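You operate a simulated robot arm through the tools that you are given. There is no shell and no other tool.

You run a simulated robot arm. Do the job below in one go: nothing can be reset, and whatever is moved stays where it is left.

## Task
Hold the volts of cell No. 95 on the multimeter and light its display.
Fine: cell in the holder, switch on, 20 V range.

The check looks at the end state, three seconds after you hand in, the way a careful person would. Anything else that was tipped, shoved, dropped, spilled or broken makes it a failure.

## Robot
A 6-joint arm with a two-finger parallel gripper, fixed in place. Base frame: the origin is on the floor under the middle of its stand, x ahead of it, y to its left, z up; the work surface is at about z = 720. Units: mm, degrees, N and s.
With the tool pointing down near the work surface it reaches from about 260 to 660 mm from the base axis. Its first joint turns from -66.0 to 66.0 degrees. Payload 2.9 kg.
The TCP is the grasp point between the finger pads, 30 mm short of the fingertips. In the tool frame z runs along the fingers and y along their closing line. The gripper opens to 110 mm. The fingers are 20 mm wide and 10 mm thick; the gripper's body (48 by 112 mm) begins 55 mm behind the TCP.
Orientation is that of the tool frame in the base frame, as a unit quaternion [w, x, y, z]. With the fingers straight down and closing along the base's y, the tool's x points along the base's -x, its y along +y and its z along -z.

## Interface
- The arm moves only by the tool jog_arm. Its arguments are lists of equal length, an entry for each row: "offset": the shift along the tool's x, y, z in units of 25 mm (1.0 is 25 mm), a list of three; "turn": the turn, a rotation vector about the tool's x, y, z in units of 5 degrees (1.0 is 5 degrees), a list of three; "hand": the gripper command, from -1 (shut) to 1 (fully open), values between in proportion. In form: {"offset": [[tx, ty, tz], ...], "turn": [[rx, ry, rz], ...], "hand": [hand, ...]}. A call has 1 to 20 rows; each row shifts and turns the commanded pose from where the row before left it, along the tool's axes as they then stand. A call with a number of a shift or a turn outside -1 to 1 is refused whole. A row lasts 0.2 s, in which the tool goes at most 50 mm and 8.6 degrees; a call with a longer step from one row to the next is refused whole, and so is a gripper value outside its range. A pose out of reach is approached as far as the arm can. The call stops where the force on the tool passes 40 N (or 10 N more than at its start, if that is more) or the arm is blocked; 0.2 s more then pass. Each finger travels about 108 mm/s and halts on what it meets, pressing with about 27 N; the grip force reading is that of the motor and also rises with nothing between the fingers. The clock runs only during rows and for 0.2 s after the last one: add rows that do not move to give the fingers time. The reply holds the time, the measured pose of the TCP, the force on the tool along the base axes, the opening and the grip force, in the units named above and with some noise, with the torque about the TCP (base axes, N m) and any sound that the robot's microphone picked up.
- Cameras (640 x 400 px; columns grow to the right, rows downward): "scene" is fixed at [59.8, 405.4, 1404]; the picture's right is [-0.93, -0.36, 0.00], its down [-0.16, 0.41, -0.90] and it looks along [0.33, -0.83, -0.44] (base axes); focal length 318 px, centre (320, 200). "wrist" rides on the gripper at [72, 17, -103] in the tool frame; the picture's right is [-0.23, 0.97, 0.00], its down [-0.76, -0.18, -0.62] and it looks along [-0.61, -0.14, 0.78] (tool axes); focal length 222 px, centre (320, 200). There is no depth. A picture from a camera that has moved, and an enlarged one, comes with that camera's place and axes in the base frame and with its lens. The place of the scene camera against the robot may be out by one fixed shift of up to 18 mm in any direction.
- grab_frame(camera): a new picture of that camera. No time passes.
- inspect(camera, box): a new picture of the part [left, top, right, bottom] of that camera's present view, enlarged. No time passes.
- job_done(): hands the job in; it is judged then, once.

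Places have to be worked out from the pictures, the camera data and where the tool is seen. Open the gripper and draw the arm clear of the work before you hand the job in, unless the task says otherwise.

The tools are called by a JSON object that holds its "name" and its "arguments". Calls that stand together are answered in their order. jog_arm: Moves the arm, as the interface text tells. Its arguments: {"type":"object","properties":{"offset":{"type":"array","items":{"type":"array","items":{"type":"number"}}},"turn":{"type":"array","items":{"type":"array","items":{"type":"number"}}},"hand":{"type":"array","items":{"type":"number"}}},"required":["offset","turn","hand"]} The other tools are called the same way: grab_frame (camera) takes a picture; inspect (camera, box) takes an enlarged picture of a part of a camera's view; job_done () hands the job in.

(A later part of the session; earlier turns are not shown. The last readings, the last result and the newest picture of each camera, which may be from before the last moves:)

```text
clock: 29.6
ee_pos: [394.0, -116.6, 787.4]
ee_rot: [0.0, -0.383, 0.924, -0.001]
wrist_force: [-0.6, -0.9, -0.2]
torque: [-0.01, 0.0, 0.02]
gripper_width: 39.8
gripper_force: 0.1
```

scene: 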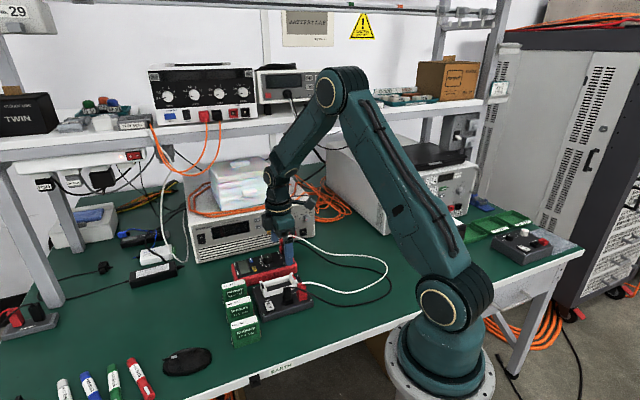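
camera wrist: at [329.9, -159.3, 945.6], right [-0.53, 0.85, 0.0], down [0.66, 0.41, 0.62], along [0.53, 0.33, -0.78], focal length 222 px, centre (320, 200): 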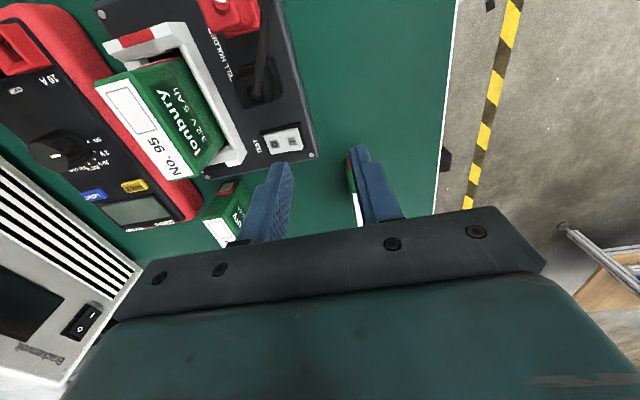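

No contact yet, with the tip near z ≈ 757. I'll continue in 2 mm steps.

{"name": "jog_arm", "arguments": {"offset": [[0, 0, 0.04], [0, 0, 0.04], [0, 0, 0]], "turn": [[0, 0, 0], [0, 0, 0], [0, 0, 0]], "hand": [-0.273, -0.273, -0.273]}}

{"name": "jog_arm", "arguments": {"offset": [[0, 0, 0.04], [0, 0, 0.04], [0, 0, 0]], "turn": [[0, 0, 0], [0, 0, 0], [0, 0, 0]], "hand": [-0.273, -0.273, -0.273]}}

{"name": "inspect", "arguments": {"camera": "wrist", "box": [220, 100, 380, 200]}}

```text
clock: 30.4
ee_pos: [394.5, -117.2, 786.0]
ee_rot: [0.0, -0.385, 0.923, 0.0]
wrist_force: [-0.3, -0.4, 0.3]
torque: [0.03, 0.0, 0.01]
gripper_width: 39.8
gripper_force: 0.1
```

```text
clock: 31.2
ee_pos: [394.4, -116.8, 784.0]
ee_rot: [0.001, -0.383, 0.924, 0.0]
wrist_force: [-0.7, 0.9, 0.2]
torque: [-0.01, -0.03, 0.0]
gripper_width: 39.7
gripper_force: 0.0
```

```text
4.00 times, centred on (300, 150) of wrist
camera zoom: at [330.3, -155.4, 887.4], right [-0.53, 0.85, 0.0], down [0.66, 0.41, 0.62], along [0.53, 0.33, -0.78], focal length 888 px, centre (400, 400)
```

zoom: 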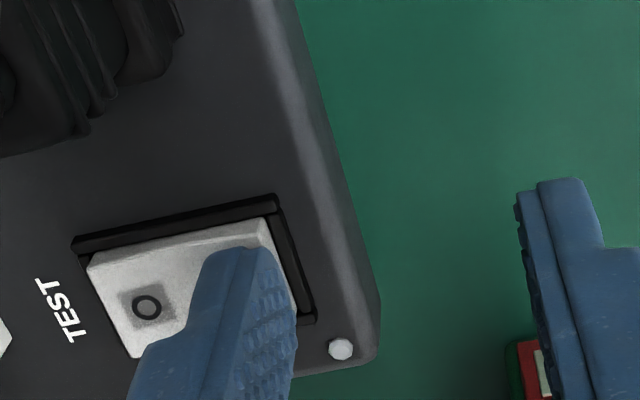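

Still no contact at tip z ≈ 754, so the rocker sits slightly lower than estimated. I'll continue in 1–2 mm steps.

{"name": "jog_arm", "arguments": {"offset": [[0, 0, 0.04], [0, 0, 0.04], [0, 0, 0]], "turn": [[0, 0, 0], [0, 0, 0], [0, 0, 0]], "hand": [-0.273, -0.273, -0.273]}}

{"name": "jog_arm", "arguments": {"offset": [[0, 0, 0.04], [0, 0, 0]], "turn": [[0, 0, 0], [0, 0, 0]], "hand": [-0.273, -0.273]}}

{"name": "jog_arm", "arguments": {"offset": [[0, 0, 0.04], [0, 0, 0]], "turn": [[0, 0, 0], [0, 0, 0]], "hand": [-0.273, -0.273]}}

```text
clock: 32.0
ee_pos: [394.6, -116.5, 783.0]
ee_rot: [0.0, -0.383, 0.924, -0.001]
wrist_force: [-2.9, -0.3, 13.9]
torque: [-0.31, -0.27, -0.06]
gripper_width: 38.8
gripper_force: 0.1
```

```text
clock: 32.6
ee_pos: [393.9, -116.9, 782.0]
ee_rot: [0.001, -0.383, 0.924, -0.002]
wrist_force: [-5.8, -1.1, 37.3]
torque: [-0.81, -0.63, -0.15]
gripper_width: 38.0
gripper_force: 0.0
```

```text
clock: 33.1
ee_pos: [394.7, -117.5, 782.9]
ee_rot: [0.002, -0.383, 0.924, -0.002]
wrist_force: [-5.2, 2.5, 12.8]
torque: [-0.19, -0.07, -0.09]
gripper_width: 37.4
gripper_force: 0.1
stopped in row 2: the force on the tool passed its limit at 50 N (the readings are from after the stop); the commanded pose is now the measured one
```

Force built up to about 50 N at tip z ≈ 753 and the call stopped. I'll back up a little and look at the rocker's state.

{"name": "jog_arm", "arguments": {"offset": [[0, 0, -0.3], [0, 0, -0.5], [0, 0, -0.8], [0, 0, -0.8], [0, 0, 0]], "turn": [[0, 0, 0], [0, 0, 0], [0, 0, 0], [0, 0, 0], [0, 0, 0]], "hand": [-0.273, -0.273, -0.273, -0.273, -0.273]}}

{"name": "inspect", "arguments": {"camera": "wrist", "box": [220, 80, 380, 180]}}

{"name": "inspect", "arguments": {"camera": "scene", "box": [250, 265, 310, 310]}}

```text
clock: 34.3
ee_pos: [395.5, -115.6, 840.5]
ee_rot: [0.002, -0.383, 0.924, -0.002]
wrist_force: [-0.1, 0.2, 0.8]
torque: [0.0, -0.01, 0.02]
gripper_width: 39.7
gripper_force: 0.0
```

```text
4.00 times, centred on (300, 130) of wrist
camera zoom: at [331.6, -155.0, 944.6], right [-0.53, 0.85, 0.0], down [0.66, 0.41, 0.63], along [0.53, 0.33, -0.78], focal length 888 px, centre (400, 480)
```

zoom: 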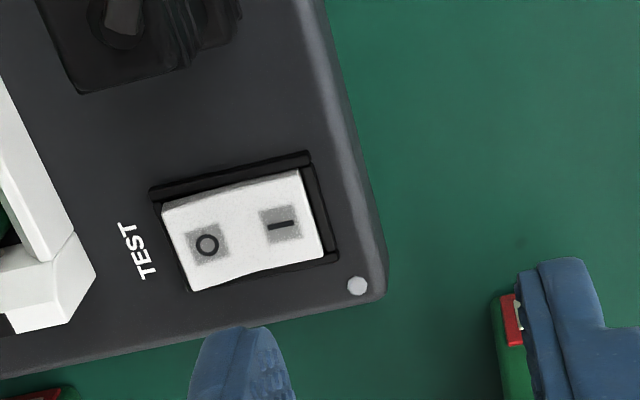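

```text
8.89 times, centred on (280, 288) of scene
camera zoom: at [59.8, 405.4, 1404.0], right [-0.93, -0.36, 0.0], down [-0.16, 0.41, -0.9], along [0.33, -0.83, -0.44], focal length 2823 px, centre (676, -578)
```

zoom: 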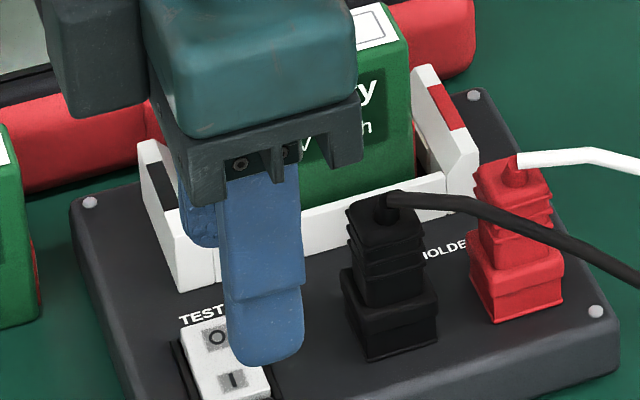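

The rocker now shows the "I" end down inside the frame, so the switch looks flipped on. I'll rise and move toward the meter, then turn the tool 90° so the camera and body face away from the power supply.

{"name": "jog_arm", "arguments": {"offset": [[0, 0, -0.87], [0, 0, -0.87], [0, 0, -0.87], [0.265, -0.918, 0], [0.265, -0.918, 0], [0.265, -0.918, 0], [0.265, -0.918, 0], [0.265, -0.918, 0], [0.265, -0.918, 0], [0, 0, 0]], "turn": [[0, 0, 0], [0, 0, 0], [0, 0, 0], [0, 0, 0], [0, 0, 0], [0, 0, 0], [0, 0, 0], [0, 0, 0], [0, 0, 0], [0, 0, 0]], "hand": [-0.273, -0.273, -0.273, -0.273, -0.273, -0.273, -0.273, -0.273, -0.273, -0.273]}}

{"name": "grab_frame", "arguments": {"camera": "wrist"}}

{"name": "inspect", "arguments": {"camera": "scene", "box": [220, 230, 320, 310]}}

```text
clock: 36.5
ee_pos: [463.4, -243.7, 906.9]
ee_rot: [0.002, -0.382, 0.924, -0.002]
wrist_force: [-0.8, 0.0, -0.1]
torque: [0.01, -0.01, 0.01]
gripper_width: 39.7
gripper_force: 0.0
```

```text
taken
camera wrist: at [399.2, -282.0, 1010.4], right [-0.53, 0.85, 0.0], down [0.66, 0.41, 0.63], along [0.53, 0.33, -0.78], focal length 222 px, centre (320, 200)
```

wrist: 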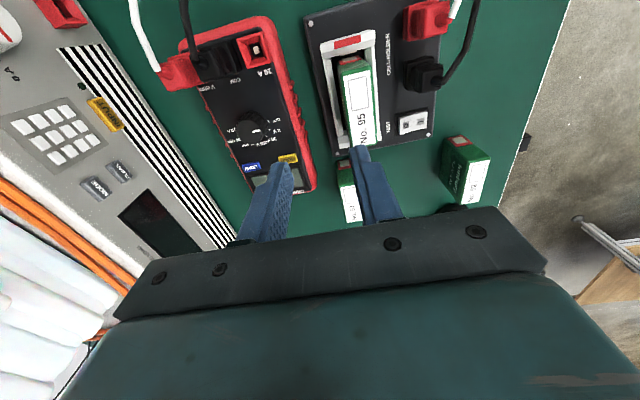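

```text
5.00 times, centred on (270, 270) of scene
camera zoom: at [59.8, 405.3, 1404.0], right [-0.93, -0.36, 0.0], down [-0.16, 0.41, -0.9], along [0.33, -0.83, -0.44], focal length 1588 px, centre (570, -150)
```

zoom: 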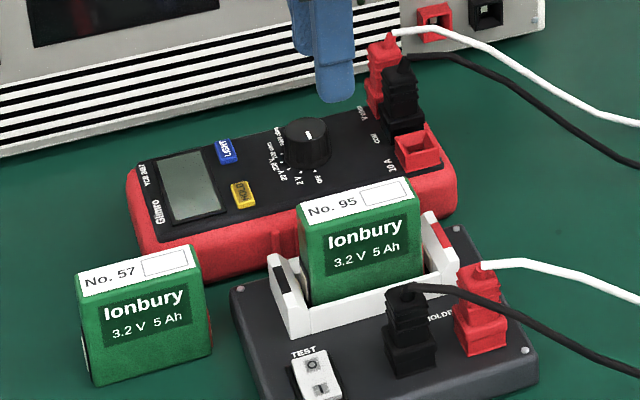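

The view is clear, so I'll enlarge the meter face, the switch and the holder to check their states.

{"name": "inspect", "arguments": {"camera": "wrist", "box": [180, 30, 320, 130]}}

{"name": "inspect", "arguments": {"camera": "wrist", "box": [200, 100, 320, 190]}}

{"name": "inspect", "arguments": {"camera": "wrist", "box": [310, 20, 450, 150]}}

{"name": "inspect", "arguments": {"camera": "scene", "box": [260, 285, 300, 315]}}

{"name": "inspect", "arguments": {"camera": "scene", "box": [240, 245, 300, 285]}}

```text
4.00 times, centred on (250, 80) of wrist
camera zoom: at [399.2, -282.0, 1010.4], right [-0.53, 0.85, 0.0], down [0.66, 0.41, 0.63], along [0.53, 0.33, -0.78], focal length 888 px, centre (600, 680)
```

zoom: 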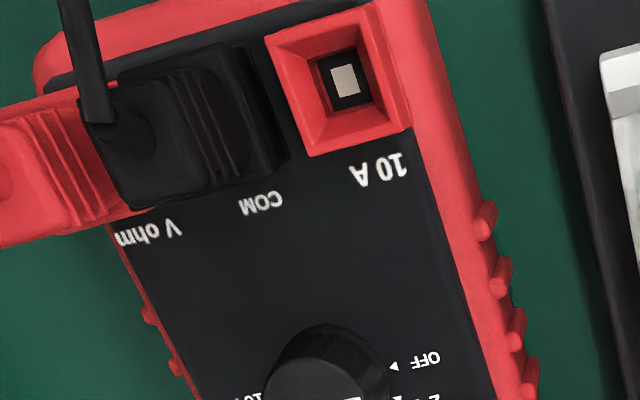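

```text
4.44 times, centred on (260, 145) of wrist
camera zoom: at [399.2, -282.0, 1010.4], right [-0.53, 0.85, 0.0], down [0.66, 0.41, 0.63], along [0.53, 0.33, -0.78], focal length 987 px, centre (587, 444)
```

zoom: 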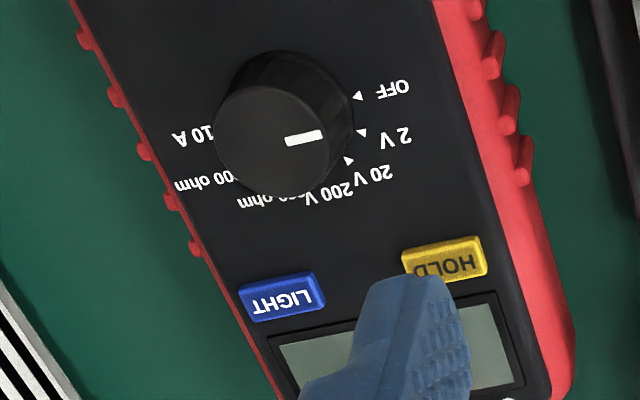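

```text
3.08 times, centred on (380, 85) of wrist
camera zoom: at [399.2, -282.0, 1010.4], right [-0.53, 0.85, 0.0], down [0.66, 0.41, 0.63], along [0.53, 0.33, -0.78], focal length 684 px, centre (135, 554)
```

zoom: 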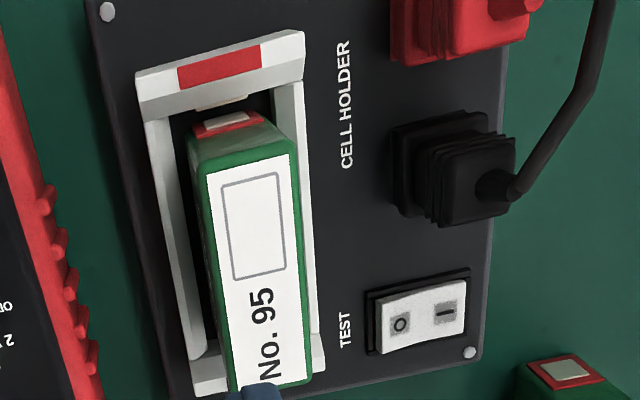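

```text
13.33 times, centred on (280, 300) of scene
camera zoom: at [59.8, 405.3, 1404.0], right [-0.93, -0.36, 0.0], down [-0.16, 0.41, -0.9], along [0.33, -0.83, -0.44], focal length 4234 px, centre (853, -1133)
```

zoom: 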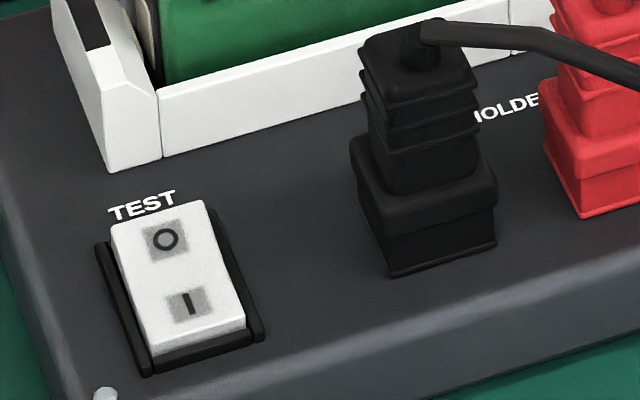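

```text
10.00 times, centred on (270, 265) of scene
camera zoom: at [59.8, 405.3, 1404.0], right [-0.93, -0.36, 0.0], down [-0.16, 0.41, -0.9], along [0.33, -0.83, -0.44], focal length 3176 px, centre (820, -450)
```

zoom: 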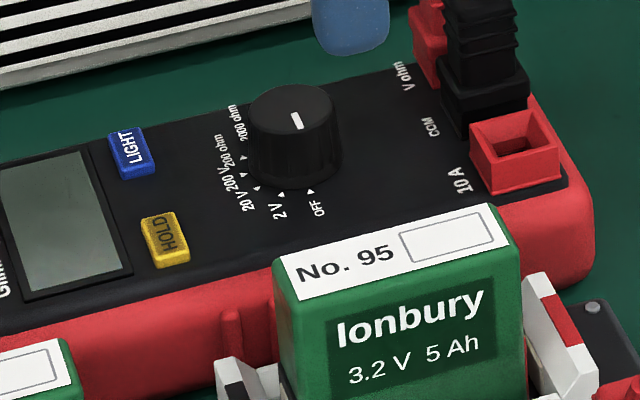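

The rocker's "I" end is clearly down, so the switch is on. The knob pointer is at OFF, and 20 V is two detents clockwise seen from above. I'll turn the tool +90° and level its slight tilt to view the meter from the operator side.

{"name": "jog_arm", "arguments": {"offset": [[0, 0, 0], [0, 0, 0], [0, 0, 0], [0, 0, 0], [0, 0, 0], [0, 0, 0], [0, 0, 0], [0, 0, 0], [0, 0, 0], [0, 0, 0], [0, 0, 0], [0, 0, 0], [0, 0, 0], [0, 0, 0], [0, 0, 0], [0, 0, 0], [0, 0, 0], [0, 0, 0], [0, 0, 0], [0, 0, 0]], "turn": [[-0.06, 0.024, 0], [0, 0, 1], [0, 0, 1], [0, 0, 1], [0, 0, 1], [0, 0, 1], [0, 0, 1], [0, 0, 1], [0, 0, 1], [0, 0, 1], [0, 0, 1], [0, 0, 1], [0, 0, 1], [0, 0, 1], [0, 0, 1], [0, 0, 1], [0, 0, 1], [0, 0, 1], [0, 0, 1], [0, 0, 0]], "hand": [-0.273, 0, 0.5, 1, 1, 1, 1, 1, 1, 1, 1, 1, 1, 1, 1, 1, 1, 1, 1, 1]}}

{"name": "grab_frame", "arguments": {"camera": "wrist"}}

{"name": "grab_frame", "arguments": {"camera": "scene"}}

```text
clock: 40.7
ee_pos: [464.0, -242.9, 908.2]
ee_rot: [-0.001, 0.383, 0.924, 0.0]
wrist_force: [-0.3, -0.3, 0.7]
torque: [-0.01, 0.05, -0.02]
gripper_width: 110.1
gripper_force: 0.0
```

```text
taken
camera wrist: at [424.5, -178.9, 1011.5], right [0.85, 0.53, 0.0], down [0.41, -0.66, 0.62], along [0.33, -0.53, -0.78], focal length 222 px, centre (320, 200)
```

wrist: 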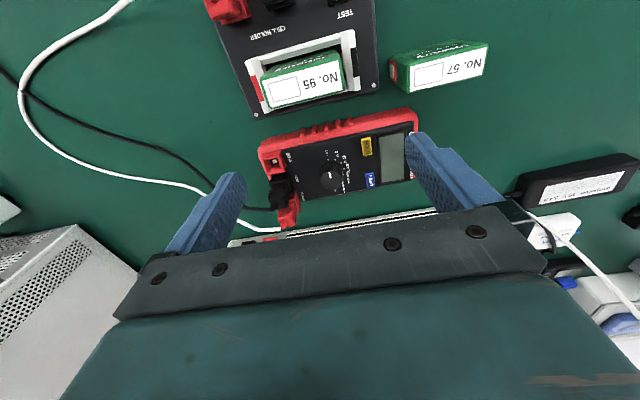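

```text
taken
```

scene: 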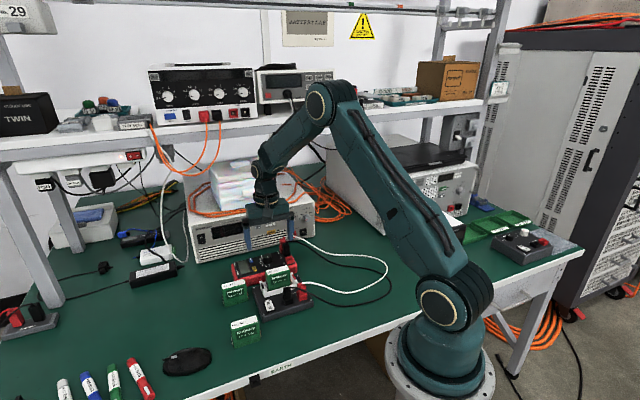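

The meter is now in clear view between the fingers. I'll enlarge it for measurement.

{"name": "inspect", "arguments": {"camera": "wrist", "box": [250, 100, 430, 240]}}

{"name": "inspect", "arguments": {"camera": "wrist", "box": [300, 130, 390, 200]}}

```text
2.86 times, centred on (340, 170) of wrist
camera zoom: at [424.5, -178.9, 1011.5], right [0.85, 0.53, 0.0], down [0.41, -0.66, 0.62], along [0.33, -0.53, -0.78], focal length 635 px, centre (263, 286)
```

zoom: 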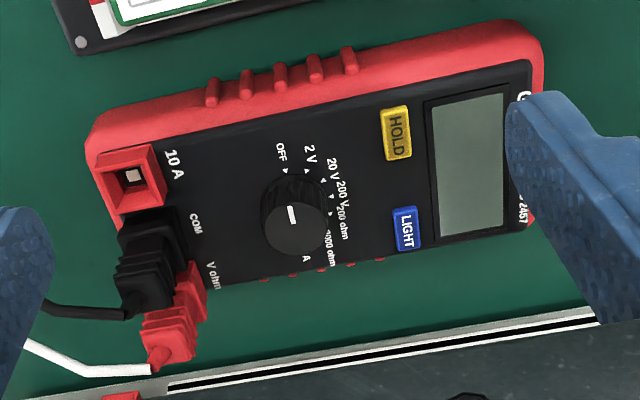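

```text
5.71 times, centred on (345, 165) of wrist
camera zoom: at [424.5, -178.9, 1011.5], right [0.85, 0.53, 0.0], down [0.41, -0.66, 0.62], along [0.33, -0.53, -0.78], focal length 1269 px, centre (177, 400)
```

zoom: 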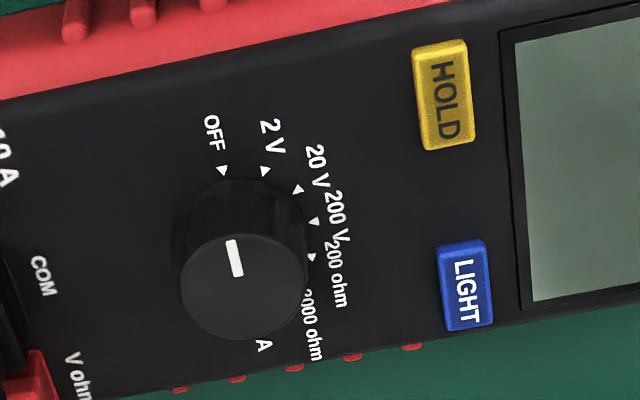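

From two views the knob centre is at about u = 153.2, v = -576.1, with its top near z = 785 and range marks every 30° (20 V is 60° clockwise from OFF). I'll move above the knob with a 45 mm opening to refine the centring.

{"name": "jog_arm", "arguments": {"offset": [[-0.763, -0.031, 0.4], [-0.763, -0.031, 0.4], [-0.763, -0.031, 0.5], [-0.763, -0.031, 0.6], [0, 0, 0.4], [0, 0, 0], [0, 0, 0]], "turn": [[0, 0, 0], [0, 0, 0], [0, 0, 0], [0, 0, 0], [0, 0, 0], [0, 0, 0], [0, 0, 0]], "hand": [0.4, -0.18, -0.18, -0.18, -0.18, -0.18, -0.18]}}

{"name": "grab_frame", "arguments": {"camera": "wrist"}}

{"name": "inspect", "arguments": {"camera": "wrist", "box": [240, 90, 400, 190]}}

{"name": "inspect", "arguments": {"camera": "scene", "box": [220, 200, 340, 300]}}

```text
clock: 42.3
ee_pos: [514.6, -300.0, 849.5]
ee_rot: [0.0, 0.384, 0.923, 0.0]
wrist_force: [1.2, 0.5, -0.8]
torque: [-0.03, 0.01, -0.03]
gripper_width: 45.0
gripper_force: 0.0
```

```text
taken
camera wrist: at [476.2, -236.5, 953.0], right [0.85, 0.53, 0.0], down [0.41, -0.66, 0.62], along [0.33, -0.53, -0.78], focal length 222 px, centre (320, 200)
```

wrist: 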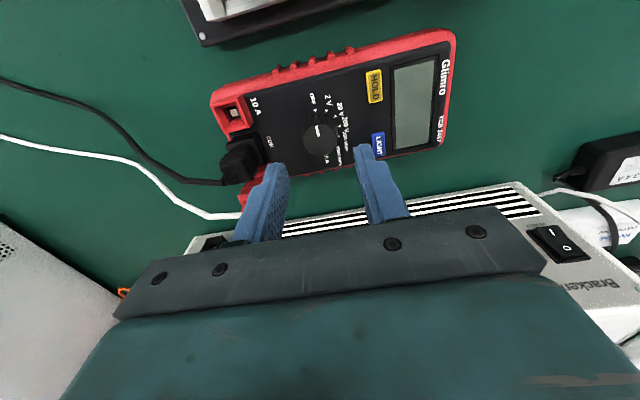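

```text
4.00 times, centred on (320, 140) of wrist
camera zoom: at [476.2, -236.5, 953.0], right [0.85, 0.53, 0.0], down [0.41, -0.66, 0.62], along [0.33, -0.53, -0.78], focal length 888 px, centre (320, 440)
```

zoom: 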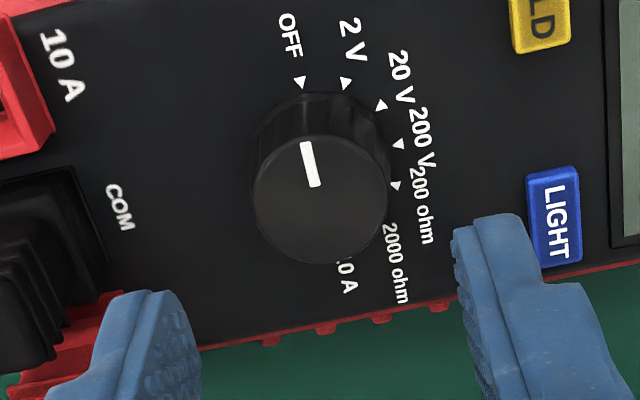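

```text
4.00 times, centred on (280, 250) of scene
camera zoom: at [59.8, 405.4, 1404.0], right [-0.93, -0.36, 0.0], down [-0.16, 0.41, -0.9], along [0.33, -0.83, -0.44], focal length 1270 px, centre (480, 0)
```

zoom: 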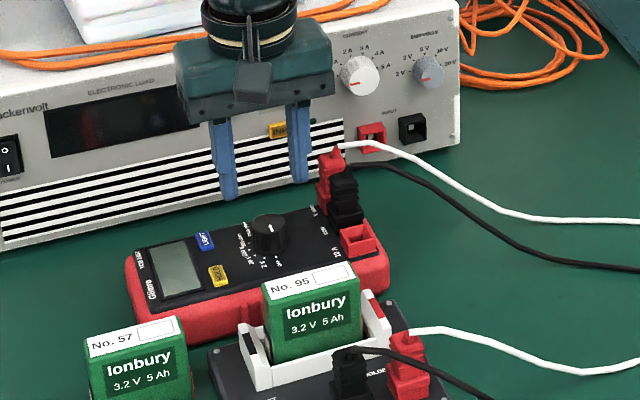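

The knob lies within about 1 mm of the tool axis. I'll turn the tool -60° so that the following +60° twist ends in this proven orientation, then recheck the centring.

{"name": "jog_arm", "arguments": {"offset": [[0.02, 0.02, 0], [0, 0, 0], [0, 0, 0], [0, 0, 0], [0, 0, 0], [0, 0, 0], [0, 0, 0], [0, 0, 0], [0, 0, 0], [0, 0, 0], [0, 0, 0], [0, 0, 0], [0, 0, 0]], "turn": [[0, 0, -1], [0, 0, -1], [0, 0, -1], [0, 0, -1], [0, 0, -1], [0, 0, -1], [0, 0, -1], [0, 0, -1], [0, 0, -1], [0, 0, -1], [0, 0, -1], [0, 0, -1], [0, 0, 0]], "hand": [-0.18, -0.18, -0.18, -0.18, -0.18, -0.18, -0.18, -0.18, -0.18, -0.18, -0.18, -0.18, -0.18]}}

{"name": "grab_frame", "arguments": {"camera": "wrist"}}

{"name": "inspect", "arguments": {"camera": "wrist", "box": [240, 90, 400, 190]}}

```text
clock: 45.1
ee_pos: [515.9, -296.8, 851.6]
ee_rot: [0.0, -0.132, 0.991, -0.001]
wrist_force: [0.3, -0.1, -0.3]
torque: [0.0, 0.01, -0.05]
gripper_width: 45.2
gripper_force: 0.1
```

```text
taken
camera wrist: at [441.6, -300.3, 953.6], right [-0.03, 1.0, 0.0], down [0.78, 0.03, 0.62], along [0.62, 0.02, -0.78], focal length 222 px, centre (320, 200)
```

wrist: 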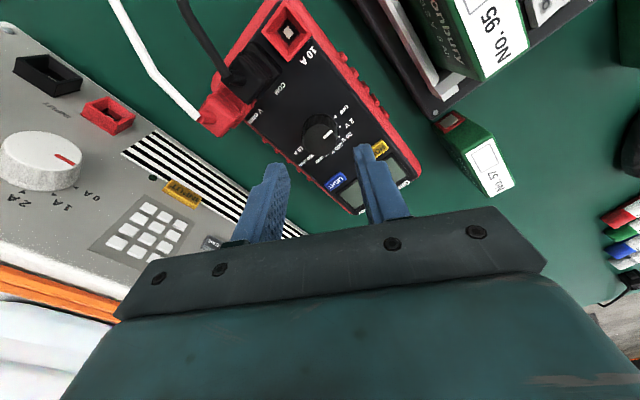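

```text
4.00 times, centred on (320, 140) of wrist
camera zoom: at [441.6, -300.3, 953.6], right [-0.03, 1.0, 0.0], down [0.78, 0.03, 0.62], along [0.62, 0.02, -0.78], focal length 888 px, centre (320, 440)
```

zoom: 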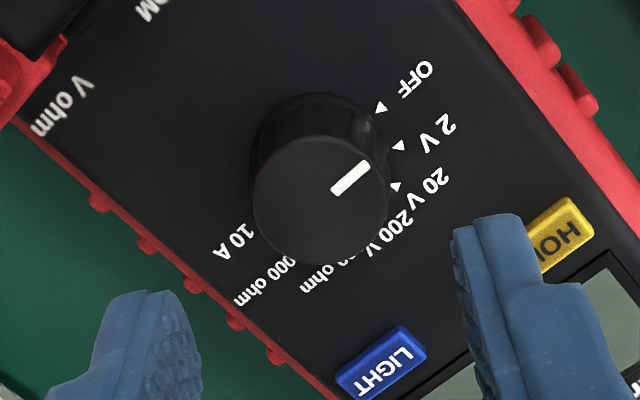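

Turning left the knob centred on the tool axis. I'll descend with the fingers around the knob to TCP z ≈ 802, fingertips a few mm above the meter's face.

{"name": "jog_arm", "arguments": {"offset": [[0, 0, 0.5], [0, 0, 0.5], [0, 0, 0.5], [0, 0, 0.3], [0, 0, 0.12], [0, 0, 0], [0, 0, 0]], "turn": [[0, 0, 0], [0, 0, 0], [0, 0, 0], [0, 0, 0], [0, 0, 0], [0, 0, 0], [0, 0, 0]], "hand": [-0.18, -0.18, -0.18, -0.18, -0.18, -0.18, -0.18]}}

{"name": "grab_frame", "arguments": {"camera": "wrist"}}

{"name": "inspect", "arguments": {"camera": "scene", "box": [240, 235, 320, 295]}}

```text
clock: 46.7
ee_pos: [515.4, -298.0, 802.0]
ee_rot: [0.0, -0.131, 0.991, 0.0]
wrist_force: [0.6, 0.1, -0.1]
torque: [-0.03, 0.0, 0.0]
gripper_width: 45.1
gripper_force: 0.1
```

```text
taken
camera wrist: at [440.6, -299.3, 905.6], right [-0.03, 1.0, 0.0], down [0.78, 0.03, 0.62], along [0.62, 0.02, -0.78], focal length 222 px, centre (320, 200)
```

wrist: 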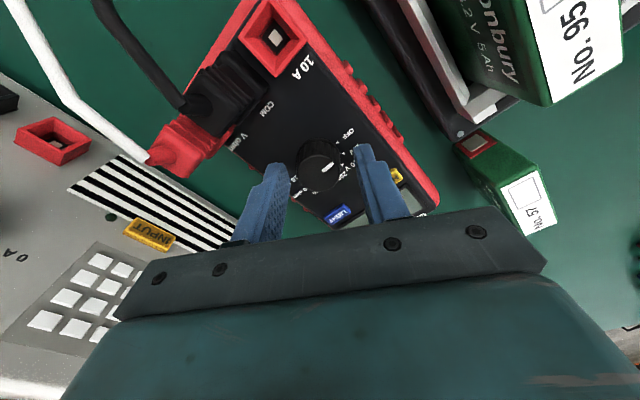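

```text
6.67 times, centred on (280, 265) of scene
camera zoom: at [59.8, 405.4, 1404.0], right [-0.93, -0.36, 0.0], down [-0.16, 0.41, -0.9], along [0.33, -0.83, -0.44], focal length 2117 px, centre (587, -233)
```

zoom: 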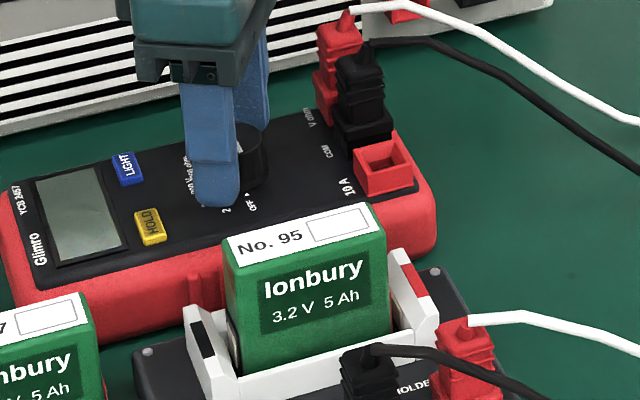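

The fingers are on both sides of the knob. A zoom will show how deep they reach.

{"name": "inspect", "arguments": {"camera": "wrist", "box": [250, 120, 390, 210]}}

{"name": "inspect", "arguments": {"camera": "scene", "box": [255, 240, 295, 270]}}

```text
4.44 times, centred on (320, 165) of wrist
camera zoom: at [440.6, -299.3, 905.6], right [-0.03, 1.0, 0.0], down [0.78, 0.03, 0.62], along [0.62, 0.02, -0.78], focal length 987 px, centre (320, 356)
```

zoom: 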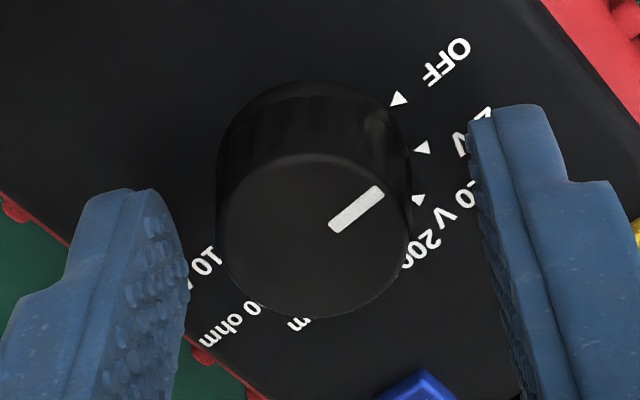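

```text
13.33 times, centred on (275, 255) of scene
camera zoom: at [59.8, 405.4, 1404.0], right [-0.93, -0.36, 0.0], down [-0.16, 0.41, -0.9], along [0.33, -0.83, -0.44], focal length 4234 px, centre (920, -533)
```

zoom: 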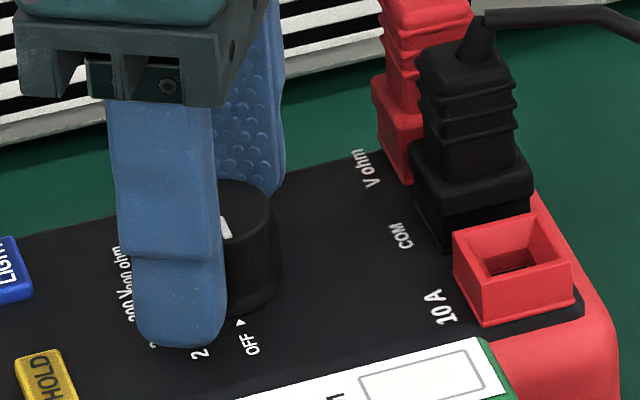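

The fingers overlap the knob's upper half. I'll go 2 mm lower for a better hold and then close on it.

{"name": "jog_arm", "arguments": {"offset": [[0, 0, 0.04], [0, 0, 0.04], [0, 0, 0]], "turn": [[0, 0, 0], [0, 0, 0], [0, 0, 0]], "hand": [-0.18, -0.18, -0.18]}}

{"name": "jog_arm", "arguments": {"offset": [[0, 0, 0], [0, 0, 0], [0, 0, 0], [0, 0, 0]], "turn": [[0, 0, 0], [0, 0, 0], [0, 0, 0], [0, 0, 0]], "hand": [-0.35, -0.5, -0.6, -0.6]}}

{"name": "inspect", "arguments": {"camera": "wrist", "box": [250, 120, 390, 210]}}

```text
clock: 47.5
ee_pos: [515.3, -296.8, 800.3]
ee_rot: [0.0, -0.13, 0.992, 0.0]
wrist_force: [0.6, 0.0, -0.4]
torque: [-0.02, 0.01, -0.01]
gripper_width: 45.2
gripper_force: 0.0
```

```text
clock: 48.5
ee_pos: [515.9, -297.5, 800.5]
ee_rot: [0.0, -0.131, 0.991, 0.0]
wrist_force: [0.9, -3.2, -0.1]
torque: [-0.08, -0.1, -0.01]
gripper_width: 27.7
gripper_force: 26.8
```

```text
4.44 times, centred on (320, 165) of wrist
camera zoom: at [440.9, -299.8, 903.9], right [-0.03, 1.0, 0.0], down [0.78, 0.03, 0.62], along [0.62, 0.02, -0.78], focal length 987 px, centre (320, 356)
```

zoom: 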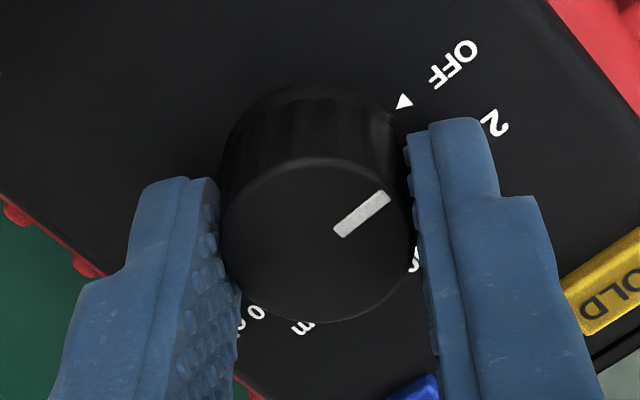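

The knob is gripped (27.7 mm, about 27 N) with only about 3 N of side load. I'll turn the first 30° clockwise and check.

{"name": "jog_arm", "arguments": {"offset": [[0, 0, 0], [0, 0, 0], [0, 0, 0], [0, 0, 0], [0, 0, 0], [0, 0, 0], [0, 0, 0]], "turn": [[0, 0, 1], [0, 0, 1], [0, 0, 1], [0, 0, 1], [0, 0, 1], [0, 0, 1], [0, 0, 0]], "hand": [-0.7, -0.7, -0.7, -0.7, -0.7, -0.7, -0.7]}}

{"name": "inspect", "arguments": {"camera": "wrist", "box": [220, 80, 420, 220]}}

{"name": "inspect", "arguments": {"camera": "scene", "box": [240, 235, 320, 295]}}

```text
clock: 50.1
ee_pos: [515.9, -299.3, 799.8]
ee_rot: [0.001, 0.131, 0.991, 0.001]
wrist_force: [-2.5, -4.1, 4.4]
torque: [0.0, 0.36, -0.01]
gripper_width: 27.5
gripper_force: 26.5
```

```text
2.86 times, centred on (320, 150) of wrist
camera zoom: at [449.7, -262.7, 903.9], right [0.47, 0.88, 0.0], down [0.69, -0.37, 0.62], along [0.55, -0.3, -0.78], focal length 635 px, centre (320, 343)
```

zoom: 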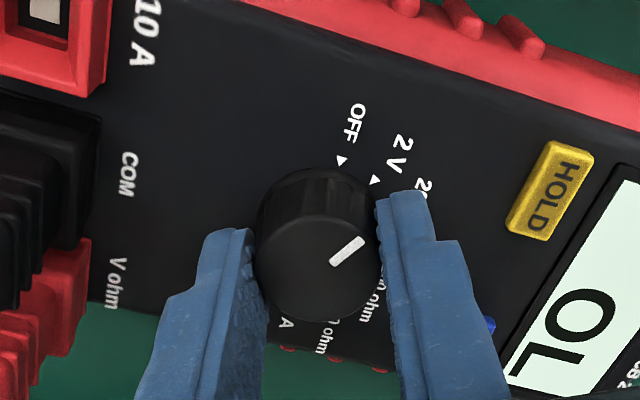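

```text
6.67 times, centred on (280, 265) of scene
camera zoom: at [59.7, 405.3, 1404.0], right [-0.93, -0.36, 0.0], down [-0.16, 0.41, -0.9], along [0.33, -0.83, -0.44], focal length 2117 px, centre (587, -233)
```

zoom: 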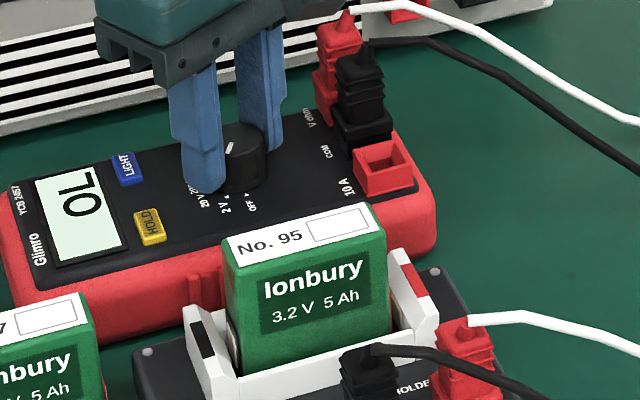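

The meter woke and shows "OL" on the 2 V range, which fits a cell above 2 V, so the cell contact and the switch both work. I'll turn another 30° to reach 20 V.

{"name": "jog_arm", "arguments": {"offset": [[0, 0, 0], [0, 0, 0], [0, 0, 0], [0, 0, 0], [0, 0, 0], [0, 0, 0], [0, 0, 0]], "turn": [[0, 0, 1], [0, 0, 1], [0, 0, 1], [0, 0, 1], [0, 0, 1], [0, 0, 1], [0, 0, 0]], "hand": [-0.7, -0.7, -0.7, -0.7, -0.7, -0.7, -0.7]}}

{"name": "inspect", "arguments": {"camera": "wrist", "box": [220, 80, 420, 220]}}

{"name": "inspect", "arguments": {"camera": "scene", "box": [240, 235, 320, 295]}}

```text
clock: 51.7
ee_pos: [516.1, -298.9, 800.5]
ee_rot: [0.0, 0.384, 0.923, 0.0]
wrist_force: [-2.1, -8.6, 4.5]
torque: [-0.44, -0.06, -0.01]
gripper_width: 27.4
gripper_force: 26.6
```

```text
2.86 times, centred on (320, 150) of wrist
camera zoom: at [475.9, -234.7, 903.8], right [0.85, 0.53, 0.0], down [0.41, -0.66, 0.62], along [0.33, -0.53, -0.78], focal length 635 px, centre (320, 343)
```

zoom: 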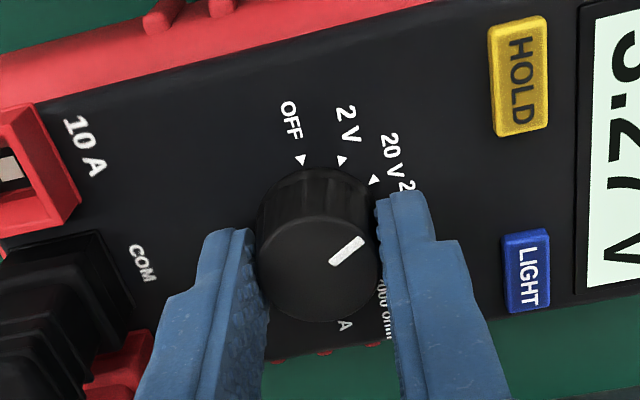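

```text
6.67 times, centred on (280, 265) of scene
camera zoom: at [59.6, 405.2, 1404.0], right [-0.93, -0.36, 0.0], down [-0.16, 0.41, -0.9], along [0.33, -0.83, -0.44], focal length 2117 px, centre (587, -233)
```

zoom: 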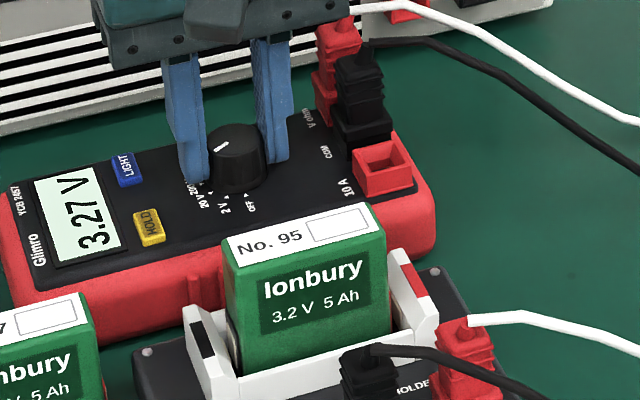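

The meter reads 3.27 V on the 20 V range. I'll release the knob and rise straight up.

{"name": "jog_arm", "arguments": {"offset": [[0, 0, 0], [0, 0, 0], [0, 0, 0], [0, 0, -0.4], [0, 0, -0.8], [0, 0, -0.8], [0, 0, 0]], "turn": [[0, 0, 0], [0, 0, 0], [0, 0, 0], [0, 0, 0], [0, 0, 0], [0, 0, 0], [0, 0, 0]], "hand": [-0.4, -0.2, -0.18, -0.18, -0.18, -0.18, -0.18]}}

{"name": "grab_frame", "arguments": {"camera": "wrist"}}

{"name": "inspect", "arguments": {"camera": "wrist", "box": [290, 30, 470, 170]}}

```text
clock: 53.3
ee_pos: [516.7, -297.8, 849.3]
ee_rot: [0.0, 0.383, 0.924, 0.0]
wrist_force: [-0.3, -0.3, -1.0]
torque: [0.02, 0.0, 0.01]
gripper_width: 45.1
gripper_force: 0.0
```

```text
taken
camera wrist: at [476.1, -234.8, 953.7], right [0.85, 0.53, 0.0], down [0.41, -0.66, 0.62], along [0.33, -0.53, -0.78], focal length 222 px, centre (320, 200)
```

wrist: 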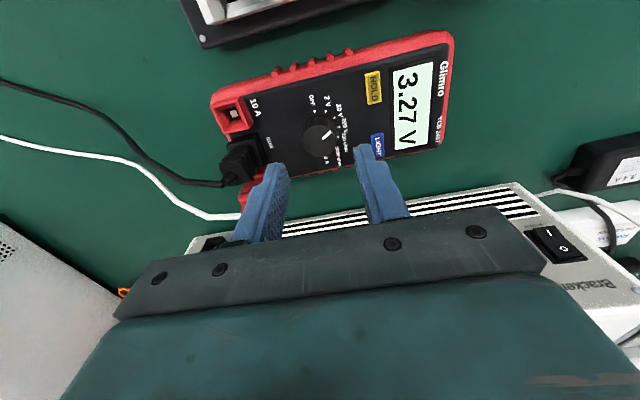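

```text
2.86 times, centred on (380, 100) of wrist
camera zoom: at [476.1, -234.8, 953.7], right [0.85, 0.53, 0.0], down [0.41, -0.66, 0.62], along [0.33, -0.53, -0.78], focal length 635 px, centre (149, 486)
```

zoom: 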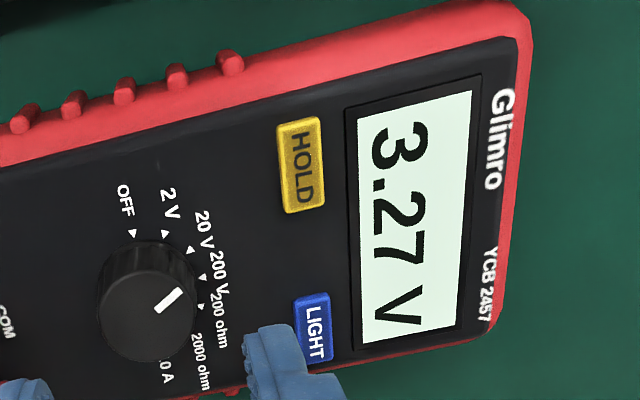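

The hold target is a steady 3.27 V, and the meter has not shifted. I'll close the gripper and move over the yellow HOLD key, about 48 mm in +u and 24 mm in +v from the knob.

{"name": "jog_arm", "arguments": {"offset": [[0.245, 0.476, 0], [0.245, 0.476, 0], [0.245, 0.476, 0], [0.245, 0.476, 0], [0, 0, 0], [0, 0, 0]], "turn": [[0, 0, 0], [0, 0, 0], [0, 0, 0], [0, 0, 0], [0, 0, 0], [0, 0, 0]], "hand": [-0.4, -0.7, -1, -1, -1, -1]}}

{"name": "grab_frame", "arguments": {"camera": "wrist"}}

{"name": "inspect", "arguments": {"camera": "wrist", "box": [250, 80, 390, 180]}}

```text
clock: 54.7
ee_pos: [532.2, -245.9, 850.1]
ee_rot: [0.0, 0.382, 0.924, 0.0]
wrist_force: [0.0, -0.3, 0.1]
torque: [-0.02, -0.02, 0.02]
gripper_width: 0.1
gripper_force: 27.6
```

```text
taken
camera wrist: at [493.3, -182.6, 953.5], right [0.85, 0.53, 0.0], down [0.41, -0.66, 0.62], along [0.33, -0.53, -0.78], focal length 222 px, centre (320, 200)
```

wrist: 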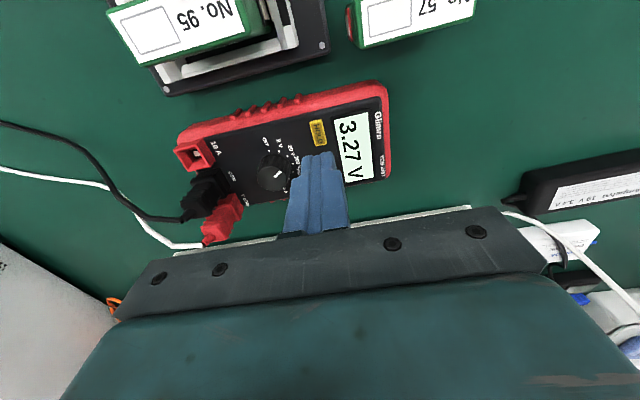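

```text
4.00 times, centred on (320, 130) of wrist
camera zoom: at [493.3, -182.6, 953.5], right [0.85, 0.53, 0.0], down [0.41, -0.66, 0.62], along [0.33, -0.53, -0.78], focal length 888 px, centre (320, 480)
```

zoom: 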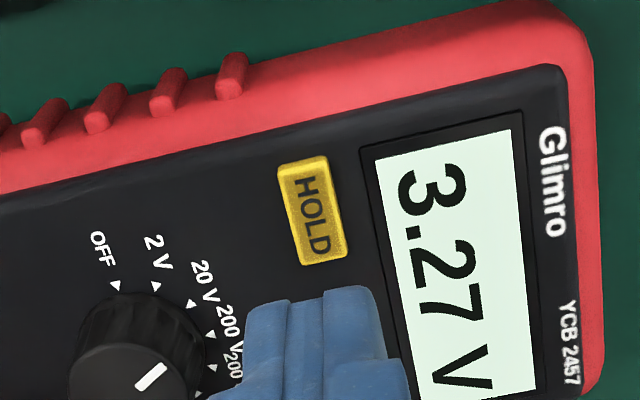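

The tool axis projects to within about 1.5 mm of the HOLD key's centre. I'll correct that and come down to about 10 mm above the key.

{"name": "jog_arm", "arguments": {"offset": [[0, -0.06, 0.5], [0, 0, 0.5], [0, 0, 0.4], [0, 0, 0.2], [0, 0, 0], [0, 0, 0]], "turn": [[0, 0, 0], [0, 0, 0], [0, 0, 0], [0, 0, 0], [0, 0, 0], [0, 0, 0]], "hand": [-1, -1, -1, -1, -1, -1]}}

{"name": "inspect", "arguments": {"camera": "wrist", "box": [250, 80, 390, 180]}}

{"name": "inspect", "arguments": {"camera": "scene", "box": [230, 240, 290, 285]}}

```text
clock: 56.1
ee_pos: [531.9, -247.7, 810.7]
ee_rot: [-0.001, 0.383, 0.924, 0.0]
wrist_force: [-0.9, 0.0, 0.7]
torque: [0.01, 0.01, 0.01]
gripper_width: 0.3
gripper_force: 26.8
```

```text
4.00 times, centred on (320, 130) of wrist
camera zoom: at [491.8, -184.3, 913.8], right [0.85, 0.53, 0.0], down [0.41, -0.66, 0.62], along [0.33, -0.53, -0.78], focal length 888 px, centre (320, 480)
```

zoom: 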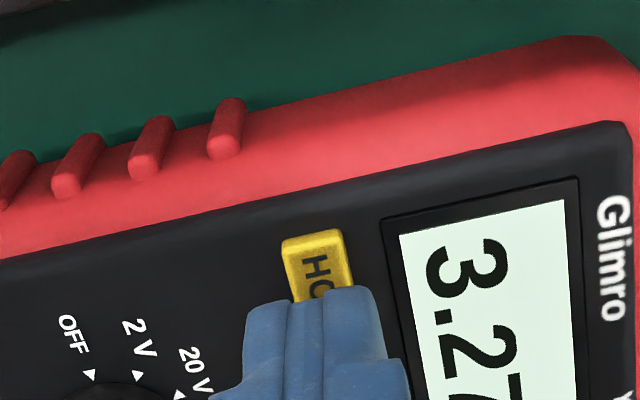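

```text
8.89 times, centred on (260, 262) of scene
camera zoom: at [59.8, 405.4, 1404.0], right [-0.93, -0.36, 0.0], down [-0.16, 0.41, -0.9], along [0.33, -0.83, -0.44], focal length 2823 px, centre (853, -356)
```

zoom: 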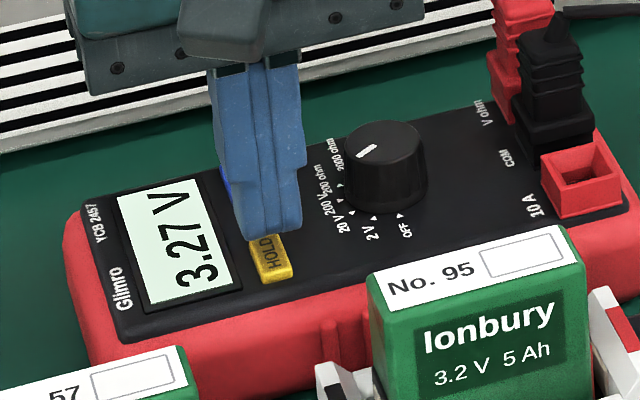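

The tip is lined up over HOLD at about z ≈ 781. I'll step down gently until contact.

{"name": "jog_arm", "arguments": {"offset": [[0, 0, 0.08], [0, 0, 0.08], [0, 0, 0]], "turn": [[0, 0, 0], [0, 0, 0], [0, 0, 0]], "hand": [-1, -1, -1]}}

{"name": "jog_arm", "arguments": {"offset": [[0, 0, 0.06], [0, 0, 0.04], [0, 0, 0]], "turn": [[0, 0, 0], [0, 0, 0], [0, 0, 0]], "hand": [-1, -1, -1]}}

{"name": "jog_arm", "arguments": {"offset": [[0, 0, 0.04], [0, 0, 0], [0, 0, 0]], "turn": [[0, 0, 0], [0, 0, 0], [0, 0, 0]], "hand": [-1, -1, -1]}}

```text
clock: 56.9
ee_pos: [531.4, -248.5, 805.7]
ee_rot: [0.0, 0.382, 0.924, 0.001]
wrist_force: [0.0, 0.5, -0.2]
torque: [0.0, -0.01, -0.01]
gripper_width: 0.1
gripper_force: 26.8
```

```text
clock: 57.7
ee_pos: [531.4, -248.0, 804.4]
ee_rot: [0.0, 0.383, 0.924, 0.0]
wrist_force: [-0.3, -0.8, -0.5]
torque: [-0.03, 0.02, 0.02]
gripper_width: 0.2
gripper_force: 27.3
```

```text
clock: 58.5
ee_pos: [530.4, -248.0, 803.3]
ee_rot: [0.0, 0.383, 0.924, 0.0]
wrist_force: [-0.7, 0.1, 0.1]
torque: [-0.01, 0.01, 0.0]
gripper_width: 0.0
gripper_force: 27.4
```

No contact yet, with the tip at z ≈ 773. I'll continue in 1 mm steps.

{"name": "jog_arm", "arguments": {"offset": [[0, 0, 0.04], [0, 0, 0], [0, 0, 0]], "turn": [[0, 0, 0], [0, 0, 0], [0, 0, 0]], "hand": [-1, -1, -1]}}

{"name": "jog_arm", "arguments": {"offset": [[0, 0, 0.04], [0, 0, 0], [0, 0, 0]], "turn": [[0, 0, 0], [0, 0, 0], [0, 0, 0]], "hand": [-1, -1, -1]}}

{"name": "jog_arm", "arguments": {"offset": [[0, 0, 0.04], [0, 0, 0], [0, 0, 0]], "turn": [[0, 0, 0], [0, 0, 0], [0, 0, 0]], "hand": [-1, -1, -1]}}

{"name": "inspect", "arguments": {"camera": "scene", "box": [230, 240, 290, 285]}}

```text
clock: 59.3
ee_pos: [531.0, -249.2, 802.8]
ee_rot: [-0.001, 0.383, 0.924, 0.001]
wrist_force: [0.0, 0.3, -0.5]
torque: [0.03, 0.01, -0.01]
gripper_width: 0.0
gripper_force: 26.7
```

```text
clock: 60.1
ee_pos: [531.1, -247.3, 801.2]
ee_rot: [0.0, 0.383, 0.924, -0.001]
wrist_force: [0.6, 0.2, -0.3]
torque: [0.0, 0.0, 0.01]
gripper_width: 0.1
gripper_force: 26.6
```

```text
clock: 60.9
ee_pos: [532.3, -248.3, 800.9]
ee_rot: [-0.001, 0.383, 0.924, 0.0]
wrist_force: [-0.2, 0.5, -0.2]
torque: [0.01, -0.02, -0.01]
gripper_width: 0.0
gripper_force: 27.4
```

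```text
8.89 times, centred on (260, 262) of scene
camera zoom: at [59.8, 405.4, 1404.0], right [-0.93, -0.36, 0.0], down [-0.16, 0.41, -0.9], along [0.33, -0.83, -0.44], focal length 2823 px, centre (853, -356)
```

zoom: 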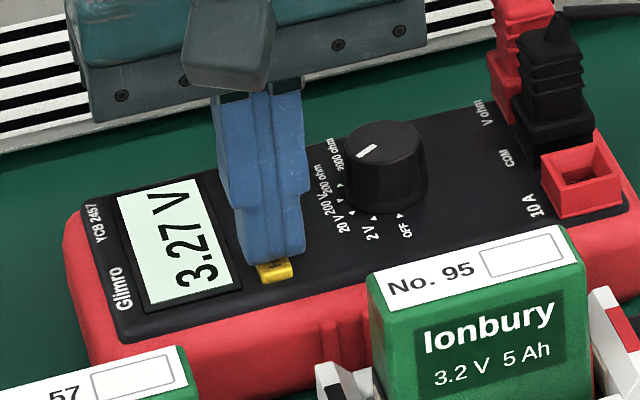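

The tip is very close to the key but still without contact (z ≈ 771). I'll keep stepping 1 mm.

{"name": "jog_arm", "arguments": {"offset": [[0, 0, 0.04], [0, 0, 0], [0, 0, 0]], "turn": [[0, 0, 0], [0, 0, 0], [0, 0, 0]], "hand": [-1, -1, -1]}}

{"name": "jog_arm", "arguments": {"offset": [[0, 0, 0.04], [0, 0, 0], [0, 0, 0]], "turn": [[0, 0, 0], [0, 0, 0], [0, 0, 0]], "hand": [-1, -1, -1]}}

{"name": "inspect", "arguments": {"camera": "scene", "box": [230, 240, 290, 285]}}

```text
clock: 61.7
ee_pos: [532.3, -248.1, 799.2]
ee_rot: [0.0, 0.383, 0.924, 0.0]
wrist_force: [-1.1, 0.1, 0.5]
torque: [0.07, 0.01, 0.01]
gripper_width: 0.1
gripper_force: 27.0
```

```text
clock: 62.5
ee_pos: [530.5, -248.6, 799.1]
ee_rot: [0.0, 0.382, 0.924, -0.001]
wrist_force: [0.1, 0.8, 2.2]
torque: [0.02, -0.02, 0.0]
gripper_width: 0.0
gripper_force: 26.9
heard: click
```

```text
8.89 times, centred on (260, 262) of scene
camera zoom: at [59.8, 405.4, 1404.0], right [-0.93, -0.36, 0.0], down [-0.16, 0.41, -0.9], along [0.33, -0.83, -0.44], focal length 2823 px, centre (853, -356)
```

zoom: 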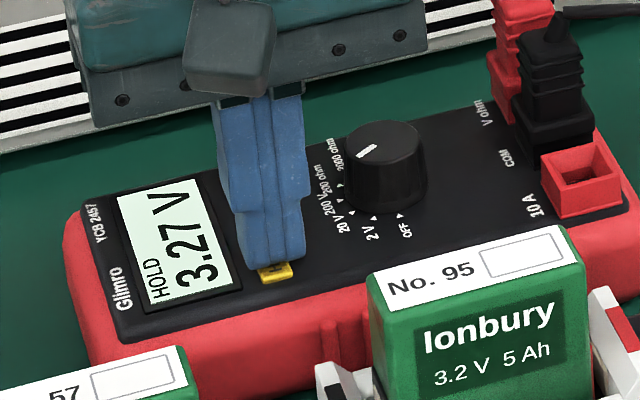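

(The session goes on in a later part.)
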